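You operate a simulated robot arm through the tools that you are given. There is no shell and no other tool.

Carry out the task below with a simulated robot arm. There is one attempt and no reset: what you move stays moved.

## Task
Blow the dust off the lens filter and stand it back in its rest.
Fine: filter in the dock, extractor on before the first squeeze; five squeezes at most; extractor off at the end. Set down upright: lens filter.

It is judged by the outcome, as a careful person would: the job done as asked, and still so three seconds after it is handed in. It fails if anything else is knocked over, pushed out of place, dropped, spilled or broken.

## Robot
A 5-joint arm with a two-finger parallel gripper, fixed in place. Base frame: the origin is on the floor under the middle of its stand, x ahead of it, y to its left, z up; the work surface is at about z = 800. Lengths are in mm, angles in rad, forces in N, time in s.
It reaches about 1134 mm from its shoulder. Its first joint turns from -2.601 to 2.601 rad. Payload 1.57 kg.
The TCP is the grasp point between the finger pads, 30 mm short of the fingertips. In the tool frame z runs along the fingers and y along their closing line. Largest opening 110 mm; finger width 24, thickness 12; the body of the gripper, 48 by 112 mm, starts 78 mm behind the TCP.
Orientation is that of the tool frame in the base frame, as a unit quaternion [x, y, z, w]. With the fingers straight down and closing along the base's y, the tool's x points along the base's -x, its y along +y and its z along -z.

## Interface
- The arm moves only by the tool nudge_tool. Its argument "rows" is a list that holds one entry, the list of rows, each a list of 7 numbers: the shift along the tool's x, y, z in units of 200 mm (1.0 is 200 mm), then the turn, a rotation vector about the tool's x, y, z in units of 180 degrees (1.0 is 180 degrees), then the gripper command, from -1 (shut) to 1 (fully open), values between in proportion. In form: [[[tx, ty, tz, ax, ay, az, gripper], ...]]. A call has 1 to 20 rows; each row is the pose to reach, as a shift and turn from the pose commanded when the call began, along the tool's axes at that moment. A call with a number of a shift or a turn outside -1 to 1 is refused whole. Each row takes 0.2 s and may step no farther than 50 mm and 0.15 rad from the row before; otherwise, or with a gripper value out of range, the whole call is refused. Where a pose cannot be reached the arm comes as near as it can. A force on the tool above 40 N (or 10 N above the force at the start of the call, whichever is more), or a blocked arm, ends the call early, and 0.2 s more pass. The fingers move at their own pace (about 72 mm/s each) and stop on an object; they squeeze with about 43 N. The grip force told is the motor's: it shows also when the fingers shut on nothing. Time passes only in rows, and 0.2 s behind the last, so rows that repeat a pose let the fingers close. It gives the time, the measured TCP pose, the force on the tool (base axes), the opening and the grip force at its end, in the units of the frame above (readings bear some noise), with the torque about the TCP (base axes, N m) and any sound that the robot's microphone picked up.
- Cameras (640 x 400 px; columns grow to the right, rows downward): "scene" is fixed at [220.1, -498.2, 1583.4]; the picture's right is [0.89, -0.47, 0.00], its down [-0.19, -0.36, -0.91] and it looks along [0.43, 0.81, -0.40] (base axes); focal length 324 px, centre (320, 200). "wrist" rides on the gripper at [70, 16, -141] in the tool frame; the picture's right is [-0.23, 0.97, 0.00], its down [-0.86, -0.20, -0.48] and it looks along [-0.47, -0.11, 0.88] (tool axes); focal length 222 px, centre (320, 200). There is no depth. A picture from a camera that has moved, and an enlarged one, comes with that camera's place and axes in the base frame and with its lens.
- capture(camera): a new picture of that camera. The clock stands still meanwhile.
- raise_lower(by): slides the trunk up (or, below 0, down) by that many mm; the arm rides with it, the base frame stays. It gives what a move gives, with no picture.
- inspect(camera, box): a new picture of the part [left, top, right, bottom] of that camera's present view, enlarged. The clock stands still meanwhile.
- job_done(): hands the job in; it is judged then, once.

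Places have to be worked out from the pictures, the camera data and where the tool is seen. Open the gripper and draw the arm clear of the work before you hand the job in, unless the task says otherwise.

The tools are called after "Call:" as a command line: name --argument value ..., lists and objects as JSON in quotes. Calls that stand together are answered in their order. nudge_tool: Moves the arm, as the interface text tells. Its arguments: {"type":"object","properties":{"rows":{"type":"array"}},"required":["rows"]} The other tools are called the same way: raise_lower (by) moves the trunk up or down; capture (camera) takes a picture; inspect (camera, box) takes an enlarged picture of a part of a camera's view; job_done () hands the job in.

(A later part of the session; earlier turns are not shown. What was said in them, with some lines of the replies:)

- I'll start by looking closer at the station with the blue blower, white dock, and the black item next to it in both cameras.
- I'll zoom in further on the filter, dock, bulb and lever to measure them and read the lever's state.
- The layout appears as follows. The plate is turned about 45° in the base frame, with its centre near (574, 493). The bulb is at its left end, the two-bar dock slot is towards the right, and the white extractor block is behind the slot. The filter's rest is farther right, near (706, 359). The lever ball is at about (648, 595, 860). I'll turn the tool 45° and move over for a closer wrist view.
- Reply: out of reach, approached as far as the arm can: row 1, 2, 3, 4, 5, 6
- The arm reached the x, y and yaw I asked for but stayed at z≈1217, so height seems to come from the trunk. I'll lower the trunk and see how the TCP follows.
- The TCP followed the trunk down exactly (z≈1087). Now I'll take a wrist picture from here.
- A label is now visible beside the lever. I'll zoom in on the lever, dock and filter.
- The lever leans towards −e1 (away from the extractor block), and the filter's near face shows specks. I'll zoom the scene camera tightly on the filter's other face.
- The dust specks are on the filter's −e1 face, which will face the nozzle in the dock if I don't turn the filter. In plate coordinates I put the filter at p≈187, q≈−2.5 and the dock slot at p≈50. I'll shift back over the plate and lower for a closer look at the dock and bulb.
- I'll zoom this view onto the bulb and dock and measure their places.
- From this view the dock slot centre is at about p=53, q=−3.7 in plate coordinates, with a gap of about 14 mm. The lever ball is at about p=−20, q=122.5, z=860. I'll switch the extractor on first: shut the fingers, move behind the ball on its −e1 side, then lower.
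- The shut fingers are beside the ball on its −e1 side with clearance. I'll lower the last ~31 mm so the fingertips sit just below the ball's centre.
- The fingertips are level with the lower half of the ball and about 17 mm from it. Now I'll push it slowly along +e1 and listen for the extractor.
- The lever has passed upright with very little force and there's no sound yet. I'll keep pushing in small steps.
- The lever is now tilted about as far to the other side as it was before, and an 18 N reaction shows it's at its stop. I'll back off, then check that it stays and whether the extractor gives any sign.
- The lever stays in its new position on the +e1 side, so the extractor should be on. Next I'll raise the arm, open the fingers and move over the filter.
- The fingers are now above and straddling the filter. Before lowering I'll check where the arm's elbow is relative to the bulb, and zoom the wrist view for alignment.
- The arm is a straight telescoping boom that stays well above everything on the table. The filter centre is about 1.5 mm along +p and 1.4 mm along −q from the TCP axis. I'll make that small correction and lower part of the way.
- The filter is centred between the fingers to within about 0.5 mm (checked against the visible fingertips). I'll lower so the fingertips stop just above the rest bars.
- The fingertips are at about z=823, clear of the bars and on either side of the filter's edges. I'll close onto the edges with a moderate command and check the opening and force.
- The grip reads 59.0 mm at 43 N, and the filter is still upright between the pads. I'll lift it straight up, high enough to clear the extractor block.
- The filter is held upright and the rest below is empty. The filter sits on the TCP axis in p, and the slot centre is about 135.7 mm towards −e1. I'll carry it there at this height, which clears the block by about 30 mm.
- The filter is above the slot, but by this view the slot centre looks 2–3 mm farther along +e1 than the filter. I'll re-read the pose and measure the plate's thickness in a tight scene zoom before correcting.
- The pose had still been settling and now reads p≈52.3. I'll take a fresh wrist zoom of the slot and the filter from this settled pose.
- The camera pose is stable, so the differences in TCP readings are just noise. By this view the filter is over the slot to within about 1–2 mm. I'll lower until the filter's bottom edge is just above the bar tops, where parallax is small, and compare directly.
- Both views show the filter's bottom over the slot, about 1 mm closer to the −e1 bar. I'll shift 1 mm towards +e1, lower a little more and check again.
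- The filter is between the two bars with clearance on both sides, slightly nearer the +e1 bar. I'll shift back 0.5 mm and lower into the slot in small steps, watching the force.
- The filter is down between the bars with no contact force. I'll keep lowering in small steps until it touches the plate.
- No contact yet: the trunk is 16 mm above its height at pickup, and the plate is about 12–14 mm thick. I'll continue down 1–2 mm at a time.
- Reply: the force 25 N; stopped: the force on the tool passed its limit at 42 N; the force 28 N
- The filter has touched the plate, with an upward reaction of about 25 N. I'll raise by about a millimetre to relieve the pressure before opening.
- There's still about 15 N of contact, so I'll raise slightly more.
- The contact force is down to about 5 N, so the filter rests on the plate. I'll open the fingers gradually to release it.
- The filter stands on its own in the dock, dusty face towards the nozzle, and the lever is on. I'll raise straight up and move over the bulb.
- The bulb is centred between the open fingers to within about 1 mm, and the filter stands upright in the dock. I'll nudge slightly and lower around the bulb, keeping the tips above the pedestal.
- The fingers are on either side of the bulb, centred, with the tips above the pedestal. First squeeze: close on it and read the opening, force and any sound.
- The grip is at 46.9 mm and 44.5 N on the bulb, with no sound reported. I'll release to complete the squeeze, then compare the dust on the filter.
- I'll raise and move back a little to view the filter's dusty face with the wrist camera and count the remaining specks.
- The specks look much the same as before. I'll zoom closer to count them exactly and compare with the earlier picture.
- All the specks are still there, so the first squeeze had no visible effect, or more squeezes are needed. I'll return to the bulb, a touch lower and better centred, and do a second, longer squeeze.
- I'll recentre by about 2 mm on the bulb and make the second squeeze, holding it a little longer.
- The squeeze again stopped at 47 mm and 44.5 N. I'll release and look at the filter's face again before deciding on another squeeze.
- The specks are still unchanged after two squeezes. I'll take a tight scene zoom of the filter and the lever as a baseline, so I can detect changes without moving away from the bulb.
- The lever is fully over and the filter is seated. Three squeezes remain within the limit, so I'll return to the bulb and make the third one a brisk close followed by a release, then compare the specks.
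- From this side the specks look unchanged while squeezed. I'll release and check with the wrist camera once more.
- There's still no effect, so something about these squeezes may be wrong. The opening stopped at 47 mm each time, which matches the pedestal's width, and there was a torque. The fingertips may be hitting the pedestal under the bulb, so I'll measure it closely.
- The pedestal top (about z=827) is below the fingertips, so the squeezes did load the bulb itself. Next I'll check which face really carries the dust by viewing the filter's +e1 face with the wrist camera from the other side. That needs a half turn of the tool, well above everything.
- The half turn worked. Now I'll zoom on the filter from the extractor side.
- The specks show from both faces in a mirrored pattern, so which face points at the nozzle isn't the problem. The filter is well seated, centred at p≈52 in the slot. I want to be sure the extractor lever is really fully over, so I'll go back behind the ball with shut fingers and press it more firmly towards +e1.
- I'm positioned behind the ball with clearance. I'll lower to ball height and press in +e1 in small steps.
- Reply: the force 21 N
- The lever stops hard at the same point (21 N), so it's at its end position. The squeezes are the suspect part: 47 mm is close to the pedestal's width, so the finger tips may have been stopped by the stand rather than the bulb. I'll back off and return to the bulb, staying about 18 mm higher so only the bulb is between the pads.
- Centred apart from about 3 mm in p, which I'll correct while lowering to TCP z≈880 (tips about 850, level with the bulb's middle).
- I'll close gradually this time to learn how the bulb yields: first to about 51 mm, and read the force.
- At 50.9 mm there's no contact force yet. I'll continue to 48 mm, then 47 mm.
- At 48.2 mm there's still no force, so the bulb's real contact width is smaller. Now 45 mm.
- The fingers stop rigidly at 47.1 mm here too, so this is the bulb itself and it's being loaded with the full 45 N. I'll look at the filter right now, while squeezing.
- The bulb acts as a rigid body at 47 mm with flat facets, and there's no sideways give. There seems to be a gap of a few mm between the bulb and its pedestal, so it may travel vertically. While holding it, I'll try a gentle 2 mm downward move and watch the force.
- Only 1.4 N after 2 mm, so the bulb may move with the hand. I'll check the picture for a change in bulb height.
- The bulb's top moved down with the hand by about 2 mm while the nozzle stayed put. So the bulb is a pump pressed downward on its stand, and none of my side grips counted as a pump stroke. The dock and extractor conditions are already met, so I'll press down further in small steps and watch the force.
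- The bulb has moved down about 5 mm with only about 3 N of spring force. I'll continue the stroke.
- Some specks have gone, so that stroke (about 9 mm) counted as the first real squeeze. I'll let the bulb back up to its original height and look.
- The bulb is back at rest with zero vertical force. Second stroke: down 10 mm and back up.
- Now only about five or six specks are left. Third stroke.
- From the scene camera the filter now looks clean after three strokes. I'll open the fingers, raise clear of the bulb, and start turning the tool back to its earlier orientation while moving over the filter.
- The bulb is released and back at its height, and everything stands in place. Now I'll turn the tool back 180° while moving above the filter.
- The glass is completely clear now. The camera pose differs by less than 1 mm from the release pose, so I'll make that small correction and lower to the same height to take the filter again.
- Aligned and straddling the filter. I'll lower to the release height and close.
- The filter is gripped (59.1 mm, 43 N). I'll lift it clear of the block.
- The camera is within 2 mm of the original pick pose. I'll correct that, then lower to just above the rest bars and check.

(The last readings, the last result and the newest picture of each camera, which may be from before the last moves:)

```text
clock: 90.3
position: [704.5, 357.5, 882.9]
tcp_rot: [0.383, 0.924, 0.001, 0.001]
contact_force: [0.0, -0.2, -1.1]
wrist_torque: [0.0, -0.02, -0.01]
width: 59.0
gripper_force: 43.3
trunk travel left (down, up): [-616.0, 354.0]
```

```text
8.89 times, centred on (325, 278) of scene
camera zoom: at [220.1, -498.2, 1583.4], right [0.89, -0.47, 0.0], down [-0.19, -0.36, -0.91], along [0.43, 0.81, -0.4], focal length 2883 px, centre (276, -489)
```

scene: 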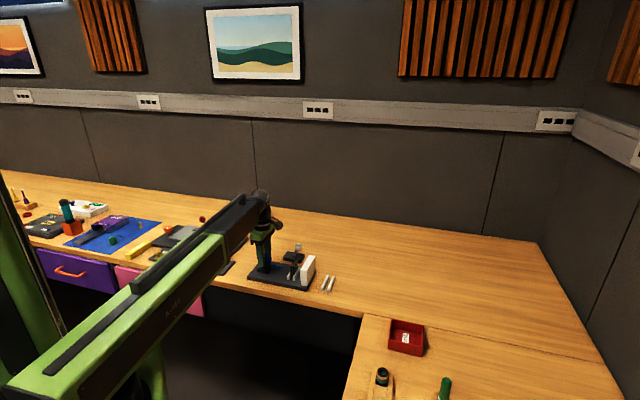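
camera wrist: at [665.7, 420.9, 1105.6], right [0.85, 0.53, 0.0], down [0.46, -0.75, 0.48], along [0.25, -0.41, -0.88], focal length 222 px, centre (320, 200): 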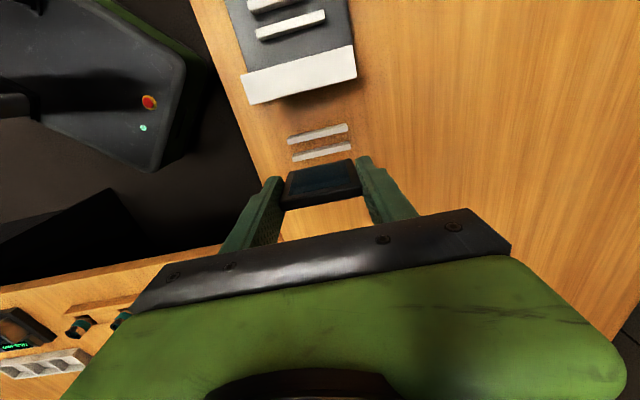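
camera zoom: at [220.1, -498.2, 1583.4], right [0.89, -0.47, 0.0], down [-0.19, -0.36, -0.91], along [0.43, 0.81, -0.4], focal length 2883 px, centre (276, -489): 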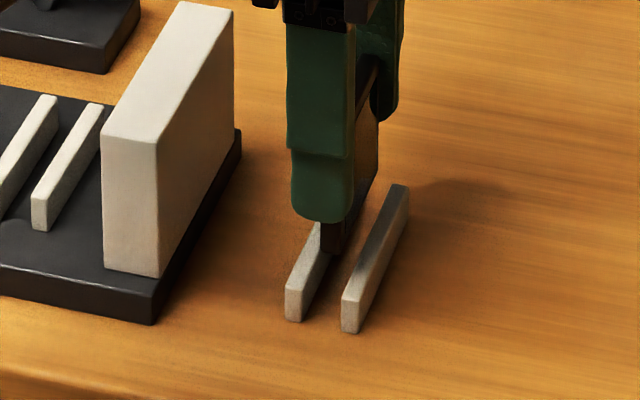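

The filter's bottom is over the rest slot with about 4.5 mm to the −e1 bar (ideal is about 4). I'll lower to about 5 mm above the table and recheck.

Call:
raise_lower --by -12

Call:
inspect --camera "scene" --box '[305, 255, 345, 300]'

Call:
inspect --camera "wrist" --box '[260, 120, 380, 210]'

```text
clock: 90.9
position: [703.7, 357.2, 869.8]
tcp_rot: [0.383, 0.924, 0.0, 0.001]
contact_force: [-0.7, 0.2, -0.7]
wrist_torque: [0.0, -0.03, 0.01]
width: 58.9
gripper_force: 43.0
trunk travel left (down, up): [-604.0, 366.0]
```

```text
8.89 times, centred on (325, 278) of scene
camera zoom: at [220.1, -498.2, 1583.4], right [0.89, -0.47, 0.0], down [-0.19, -0.36, -0.91], along [0.43, 0.81, -0.4], focal length 2883 px, centre (276, -489)
```

zoom: 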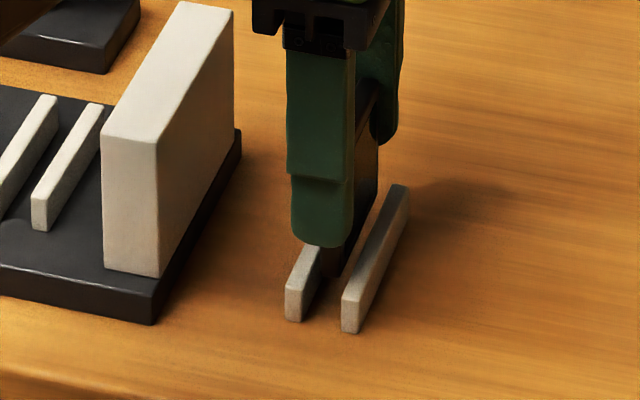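

```text
4.44 times, centred on (320, 165) of wrist
camera zoom: at [666.1, 419.2, 1011.6], right [0.85, 0.53, 0.0], down [0.46, -0.75, 0.48], along [0.25, -0.41, -0.88], focal length 987 px, centre (320, 356)
```

zoom: 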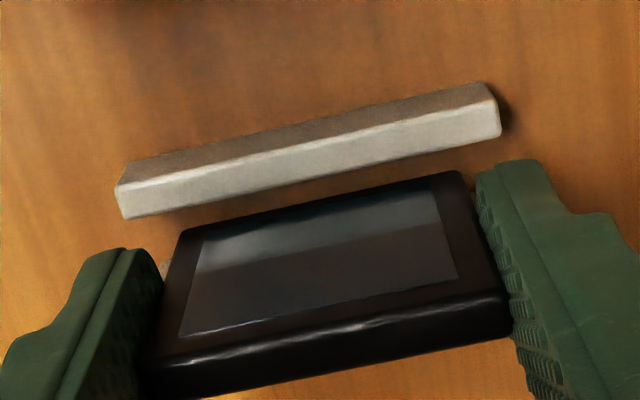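

Looks good; I'll zoom the scene view tightly to confirm clearance to the +e1 bar.

Call:
inspect --camera "scene" --box '[314, 274, 338, 300]'

```text
15.38 times, centred on (326, 287) of scene
camera zoom: at [220.1, -498.2, 1583.4], right [0.89, -0.47, 0.0], down [-0.19, -0.36, -0.91], along [0.43, 0.81, -0.4], focal length 4990 px, centre (228, -1138)
```

zoom: 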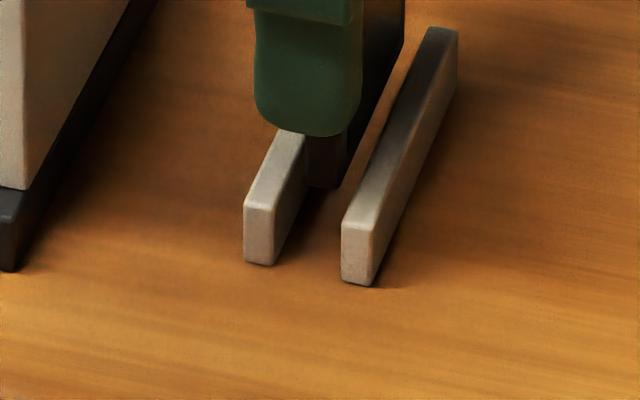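

The filter sits about 1 mm towards the +e1 bar but within the slot. I'll shift back 0.8 mm and lower into the rest.

Call:
nudge_tool --rows '[[[0.004, 0, 0, 0, 0, 0, 0.0], [0.004, 0, 0, 0, 0, 0, 0.0]]]'

Call:
raise_lower --by -12

Call:
inspect --camera "scene" --box '[305, 255, 345, 300]'

```text
clock: 91.5
position: [702.9, 357.9, 870.9]
tcp_rot: [0.383, 0.924, 0.001, 0.0]
contact_force: [0.4, 0.3, -0.5]
wrist_torque: [-0.03, 0.02, 0.0]
width: 58.8
gripper_force: 43.0
trunk travel left (down, up): [-604.0, 366.0]
```

```text
clock: 92.1
position: [703.5, 358.1, 858.2]
tcp_rot: [0.382, 0.924, 0.0, 0.0]
contact_force: [0.2, 0.0, -1.2]
wrist_torque: [0.02, -0.05, 0.0]
width: 59.2
gripper_force: 42.8
trunk travel left (down, up): [-592.0, 378.0]
```

```text
8.89 times, centred on (325, 278) of scene
camera zoom: at [220.1, -498.2, 1583.4], right [0.89, -0.47, 0.0], down [-0.19, -0.36, -0.91], along [0.43, 0.81, -0.4], focal length 2883 px, centre (276, -489)
```

zoom: 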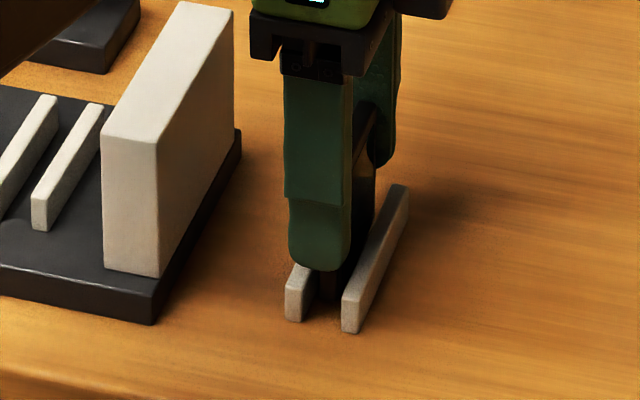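

Inside the slot without contact. Table contact should come at about 4 mm lower, so I'll go down in small steps.

Call:
raise_lower --by -3

Call:
raise_lower --by -0.6

```text
clock: 92.6
position: [703.8, 359.1, 855.3]
tcp_rot: [0.383, 0.924, 0.0, 0.0]
contact_force: [0.1, 0.5, -0.7]
wrist_torque: [0.01, 0.02, 0.01]
width: 59.1
gripper_force: 43.5
trunk travel left (down, up): [-589.0, 381.0]
```

```text
clock: 93.1
position: [703.0, 359.0, 855.1]
tcp_rot: [0.383, 0.924, 0.001, 0.001]
contact_force: [0.1, 0.7, -1.1]
wrist_torque: [0.0, 0.0, 0.01]
width: 59.2
gripper_force: 42.9
trunk travel left (down, up): [-588.0, 382.0]
```

No contact yet. I'll go down in half-millimetre steps.

Call:
raise_lower --by -0.6

Call:
raise_lower --by -0.5

```text
clock: 93.6
position: [704.4, 358.6, 854.9]
tcp_rot: [0.383, 0.924, 0.0, -0.001]
contact_force: [0.4, -0.1, -0.4]
wrist_torque: [0.04, 0.0, 0.01]
width: 59.0
gripper_force: 43.6
trunk travel left (down, up): [-588.0, 382.0]
```

```text
clock: 94.1
position: [702.1, 358.5, 854.1]
tcp_rot: [0.383, 0.924, 0.001, 0.001]
contact_force: [-0.1, 0.9, -0.4]
wrist_torque: [0.0, 0.0, 0.01]
width: 58.8
gripper_force: 42.7
trunk travel left (down, up): [-587.0, 383.0]
```

Call:
raise_lower --by -0.5

Call:
inspect --camera "scene" --box '[314, 274, 338, 300]'

```text
clock: 94.6
position: [702.5, 359.0, 853.2]
tcp_rot: [0.383, 0.924, 0.001, 0.001]
contact_force: [0.2, 0.4, 3.6]
wrist_torque: [-0.04, 0.02, 0.01]
width: 58.8
gripper_force: 43.1
trunk travel left (down, up): [-587.0, 383.0]
```

```text
15.38 times, centred on (326, 287) of scene
camera zoom: at [220.1, -498.2, 1583.4], right [0.89, -0.47, 0.0], down [-0.19, -0.36, -0.91], along [0.43, 0.81, -0.4], focal length 4990 px, centre (228, -1138)
```

zoom: 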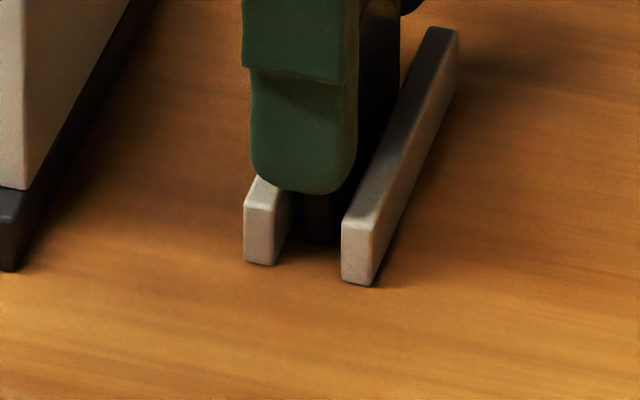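

A light 3.6 N contact shows the filter has just touched the table between the bars. I'll open the fingers gently.

Call:
nudge_tool --rows '[[[0, 0, 0, 0, 0, 0, 0.1], [0, 0, 0, 0, 0, 0, 0.2], [0, 0, 0, 0, 0, 0, 0.5], [0, 0, 0, 0, 0, 0, 0.8], [0, 0, 0, 0, 0, 0, 0.8]]]'

Call:
inspect --camera "wrist" --box '[220, 110, 420, 230]'

Call:
inspect --camera "scene" --box '[305, 255, 345, 300]'

```text
clock: 95.8
position: [703.6, 357.7, 853.3]
tcp_rot: [0.383, 0.924, 0.0, 0.001]
contact_force: [-0.4, 0.7, -0.3]
wrist_torque: [-0.03, 0.01, -0.01]
width: 98.8
gripper_force: 0.1
trunk travel left (down, up): [-587.0, 383.0]
```

```text
3.20 times, centred on (320, 170) of wrist
camera zoom: at [665.4, 419.9, 994.4], right [0.85, 0.53, 0.0], down [0.46, -0.75, 0.48], along [0.25, -0.41, -0.88], focal length 711 px, centre (320, 296)
```

zoom: 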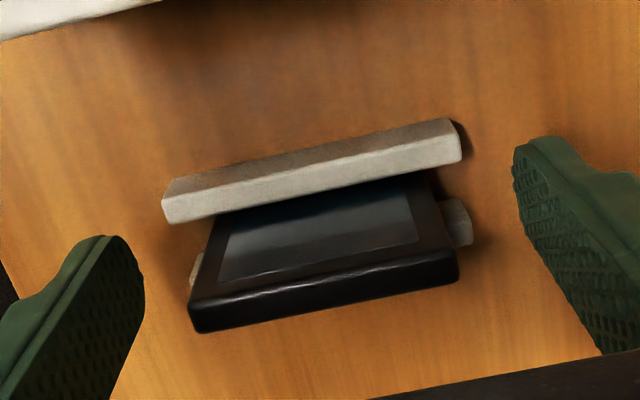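

```text
8.89 times, centred on (325, 278) of scene
camera zoom: at [220.1, -498.2, 1583.4], right [0.89, -0.47, 0.0], down [-0.19, -0.36, -0.91], along [0.43, 0.81, -0.4], focal length 2883 px, centre (276, -489)
```

zoom: 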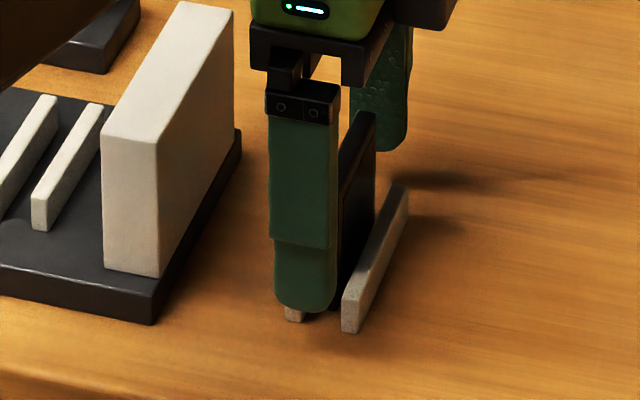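

The filter stands upright and clean in its rest. I'll raise straight up, then shut the fingers and go to the +e1 side of the lever ball to switch the extractor off.

Call:
raise_lower --by 107

Call:
nudge_tool --rows '[[[0.13, 0.14, 0, 0, 0, 0, 0.0], [0.28, 0.29, 0, 0, 0, 0, -1], [0.43, 0.45, 0, 0, 0, 0, -1], [0.56, 0.59, 0, 0, 0, 0, -1], [0.595, 0.6225, 0, 0, 0, 0, -1], [0.595, 0.6225, 0, 0, 0, 0, -1]]]'

Call:
raise_lower --by -40

Call:
inspect --camera "scene" --box '[260, 200, 350, 300]'

Call:
inspect --camera "wrist" --box '[230, 60, 410, 240]'

```text
clock: 97.2
position: [703.4, 359.2, 960.5]
tcp_rot: [0.382, 0.924, 0.001, 0.001]
contact_force: [-0.1, 0.4, -0.3]
wrist_torque: [0.03, 0.02, -0.04]
width: 98.6
gripper_force: 0.1
trunk travel left (down, up): [-694.0, 276.0]
```

```text
clock: 98.6
position: [708.0, 530.0, 959.7]
tcp_rot: [0.383, 0.924, 0.001, 0.0]
contact_force: [-0.2, -0.4, 0.0]
wrist_torque: [-0.04, 0.01, 0.02]
width: 0.0
gripper_force: 21.4
trunk travel left (down, up): [-694.0, 276.0]
```

```text
clock: 99.4
position: [707.8, 529.2, 921.0]
tcp_rot: [0.382, 0.924, 0.001, 0.0]
contact_force: [-0.6, -0.4, 1.3]
wrist_torque: [-0.04, 0.02, 0.01]
width: 0.0
gripper_force: 21.1
trunk travel left (down, up): [-654.0, 316.0]
```

```text
4.00 times, centred on (305, 250) of scene
camera zoom: at [220.1, -498.2, 1583.4], right [0.89, -0.47, 0.0], down [-0.19, -0.36, -0.91], along [0.43, 0.81, -0.4], focal length 1298 px, centre (380, 0)
```

zoom: 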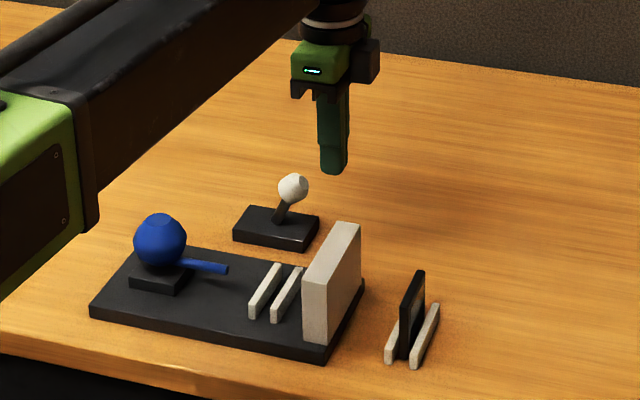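

```text
2.22 times, centred on (320, 150) of wrist
camera zoom: at [670.8, 591.3, 1061.5], right [0.85, 0.53, 0.0], down [0.46, -0.75, 0.48], along [0.25, -0.41, -0.88], focal length 494 px, centre (320, 311)
```

zoom: 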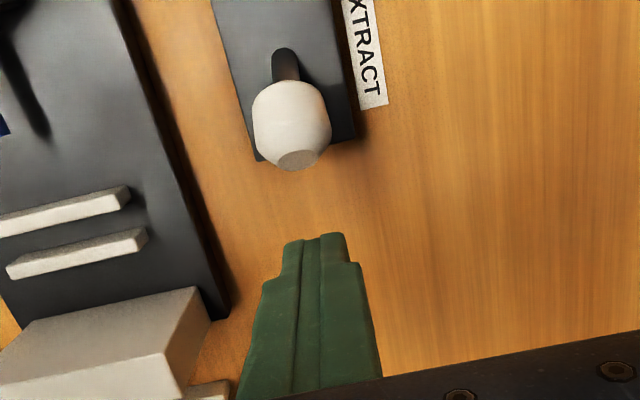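

I'm positioned on the far side of the ball and in line with it. I'll lower to ball height and push it back towards −e1.

Call:
raise_lower --by -43

Call:
nudge_tool --rows '[[[0.05, 0, 0, 0, 0, 0, -1], [0.08, 0, 0, 0, 0, 0, -1], [0.105, 0, 0, 0, 0, 0, -1], [0.13, 0, 0, 0, 0, 0, -1], [0.155, 0, 0, 0, 0, 0, -1], [0.18, 0, 0, 0, 0, 0, -1], [0.205, 0, 0, 0, 0, 0, -1], [0.23, 0, 0, 0, 0, 0, -1], [0.255, 0, 0, 0, 0, 0, -1], [0.28, 0, 0, 0, 0, 0, -1]]]'

Call:
inspect --camera "scene" --box '[270, 220, 320, 265]'

```text
clock: 100.3
position: [709.0, 530.1, 877.3]
tcp_rot: [0.383, 0.924, 0.001, 0.0]
contact_force: [-0.2, 0.4, 1.0]
wrist_torque: [-0.03, 0.02, -0.01]
width: 0.0
gripper_force: 21.1
trunk travel left (down, up): [-611.0, 359.0]
```

```text
clock: 102.5
position: [668.1, 570.6, 877.5]
tcp_rot: [0.383, 0.924, 0.001, 0.0]
contact_force: [0.2, 0.0, 0.4]
wrist_torque: [0.04, -0.01, -0.02]
width: 0.1
gripper_force: 21.3
trunk travel left (down, up): [-611.0, 359.0]
```

```text
8.89 times, centred on (295, 242) of scene
camera zoom: at [220.1, -498.2, 1583.4], right [0.89, -0.47, 0.0], down [-0.19, -0.36, -0.91], along [0.43, 0.81, -0.4], focal length 2883 px, centre (542, -178)
```

zoom: 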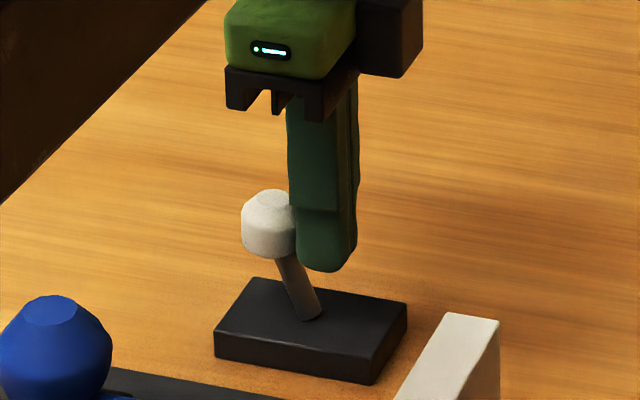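

The lever has swung across. I'll press on gently until it meets its stop.

Call:
nudge_tool --rows '[[[0.02, 0, 0, 0, 0, 0, -1], [0.035, 0, 0, 0, 0, 0, -1], [0.05, 0, 0, 0, 0, 0, -1], [0.06, 0, 0, 0, 0, 0, -1]]]'

Call:
inspect --camera "scene" --box '[270, 220, 320, 265]'

```text
clock: 103.5
position: [665.9, 573.0, 877.0]
tcp_rot: [0.384, 0.923, 0.0, 0.003]
contact_force: [27.0, -20.0, 4.8]
wrist_torque: [-0.37, -0.09, -0.03]
width: 0.0
gripper_force: 21.4
trunk travel left (down, up): [-611.0, 359.0]
```

```text
8.89 times, centred on (295, 242) of scene
camera zoom: at [220.1, -498.2, 1583.4], right [0.89, -0.47, 0.0], down [-0.19, -0.36, -0.91], along [0.43, 0.81, -0.4], focal length 2883 px, centre (542, -178)
```

zoom: 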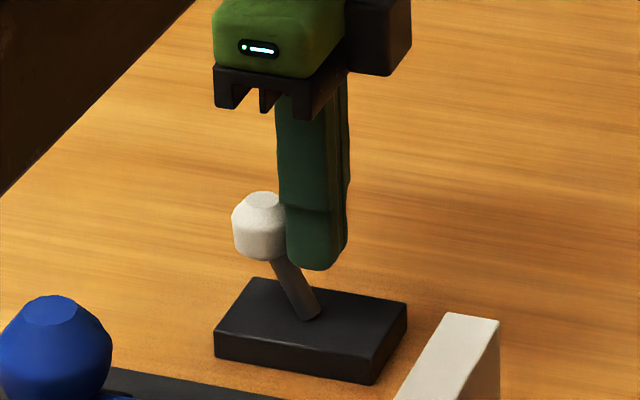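

A reaction of 33 N shows the lever is back at its original stop, so the extractor is off. I'll back away, raise, open the gripper and withdraw.

Call:
nudge_tool --rows '[[[-0.06, 0, 0, 0, 0, 0, -1], [-0.2, 0, 0, 0, 0, 0, -1], [-0.3, 0, 0, 0, 0, 0, -1], [-0.3, 0, 0, 0, 0, 0, -1]]]'

Call:
raise_lower --by 140

Call:
nudge_tool --rows '[[[0, 0, 0, 0, 0, 0, 0.5], [0, 0, 0, 0, 0, 0, 1], [0, 0, 0, 0, 0, 0, 1]]]'

Call:
inspect --camera "scene" --box '[240, 220, 350, 300]'

Call:
inspect --camera "scene" --box '[280, 230, 310, 260]'

Call:
inspect --camera "scene" --box '[314, 262, 342, 296]'

```text
clock: 104.5
position: [704.0, 536.5, 877.0]
tcp_rot: [0.383, 0.924, 0.001, 0.001]
contact_force: [0.8, 0.0, 0.0]
wrist_torque: [0.0, 0.01, 0.0]
width: 0.0
gripper_force: 21.7
trunk travel left (down, up): [-611.0, 359.0]
```

```text
clock: 106.2
position: [704.0, 536.9, 1018.0]
tcp_rot: [0.382, 0.924, 0.001, 0.0]
contact_force: [-0.5, -0.3, 0.3]
wrist_torque: [0.03, 0.01, -0.01]
width: 0.0
gripper_force: 21.6
trunk travel left (down, up): [-751.0, 219.0]
```

```text
clock: 107.0
position: [703.9, 537.5, 1016.4]
tcp_rot: [0.382, 0.924, 0.001, 0.0]
contact_force: [0.7, 0.6, 0.8]
wrist_torque: [0.01, 0.04, -0.02]
width: 107.2
gripper_force: 0.0
trunk travel left (down, up): [-751.0, 219.0]
```

```text
5.00 times, centred on (295, 260) of scene
camera zoom: at [220.1, -498.2, 1583.4], right [0.89, -0.47, 0.0], down [-0.19, -0.36, -0.91], along [0.43, 0.81, -0.4], focal length 1622 px, centre (445, -100)
```

zoom: 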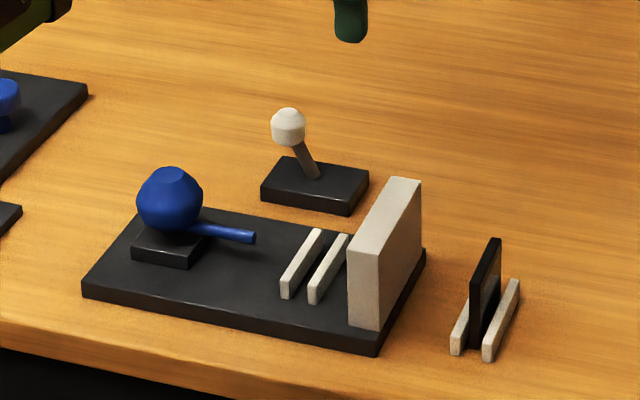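

```text
13.33 times, centred on (295, 245) of scene
camera zoom: at [220.1, -498.2, 1583.4], right [0.89, -0.47, 0.0], down [-0.19, -0.36, -0.91], along [0.43, 0.81, -0.4], focal length 4325 px, centre (653, -400)
```

zoom: 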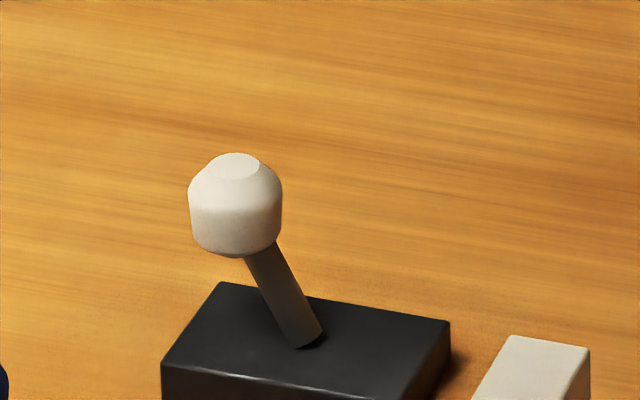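

```text
11.76 times, centred on (328, 279) of scene
camera zoom: at [220.1, -498.2, 1583.4], right [0.89, -0.47, 0.0], down [-0.19, -0.36, -0.91], along [0.43, 0.81, -0.4], focal length 3816 px, centre (226, -729)
```

zoom: 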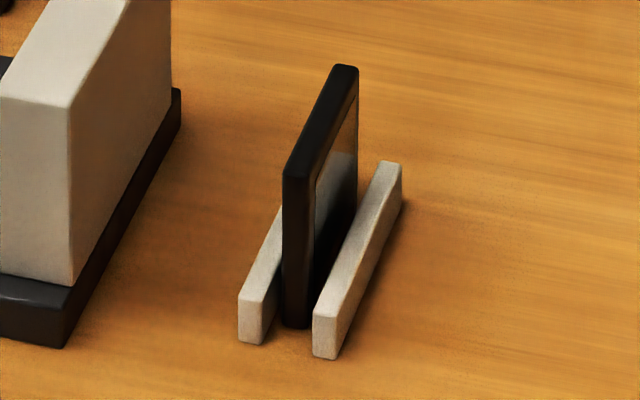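

The lever is back at exactly its starting angle, the filter stands clean and upright in its rest, and nothing else has moved. I'll draw the arm well up and clear before handing in.

Call:
raise_lower --by 190

Call:
capture --camera "scene"

```text
clock: 109.0
position: [704.2, 536.5, 1207.1]
tcp_rot: [0.383, 0.924, 0.001, 0.0]
contact_force: [-0.6, -0.2, -1.3]
wrist_torque: [-0.02, 0.0, 0.01]
width: 110.2
gripper_force: 0.1
trunk travel left (down, up): [-941.0, 29.0]
```

```text
taken
```

scene: 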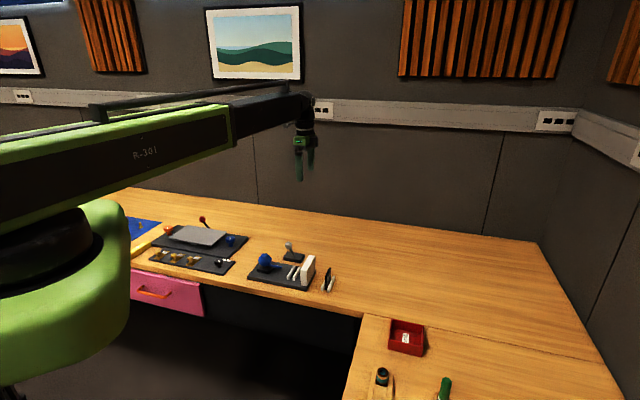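

The arm is clear with the gripper open, and the bench looks as it did at the start apart from the clean filter. I'm handing the job in.

Call:
job_done

```text
The job is handed in.
```

The lens filter is clean and standing upright in its rest, and I've handed the job in. I haven't seen the verdict.

- **Order:** I set the lever labelled EXTRACT to its other end and put the filter in the dock before the first stroke. The lever gave no sound or light, so I took "on" from its position.
- **Squeezes:** The bulb turned out to be a pump that you press down. Three presses cleared all the dust. Before finding that, I gripped it from the side four times, with no visible effect on the dust. If the judge counts those grips, the total is seven, over the limit of five.
- **Dust:** The last close views of the filter, from the wrist and scene cameras, showed no specks.
- **End state:** The lever is back at its starting angle, so the extractor should be off. The gripper is open, the arm is raised clear, and nothing else on the bench looks moved.
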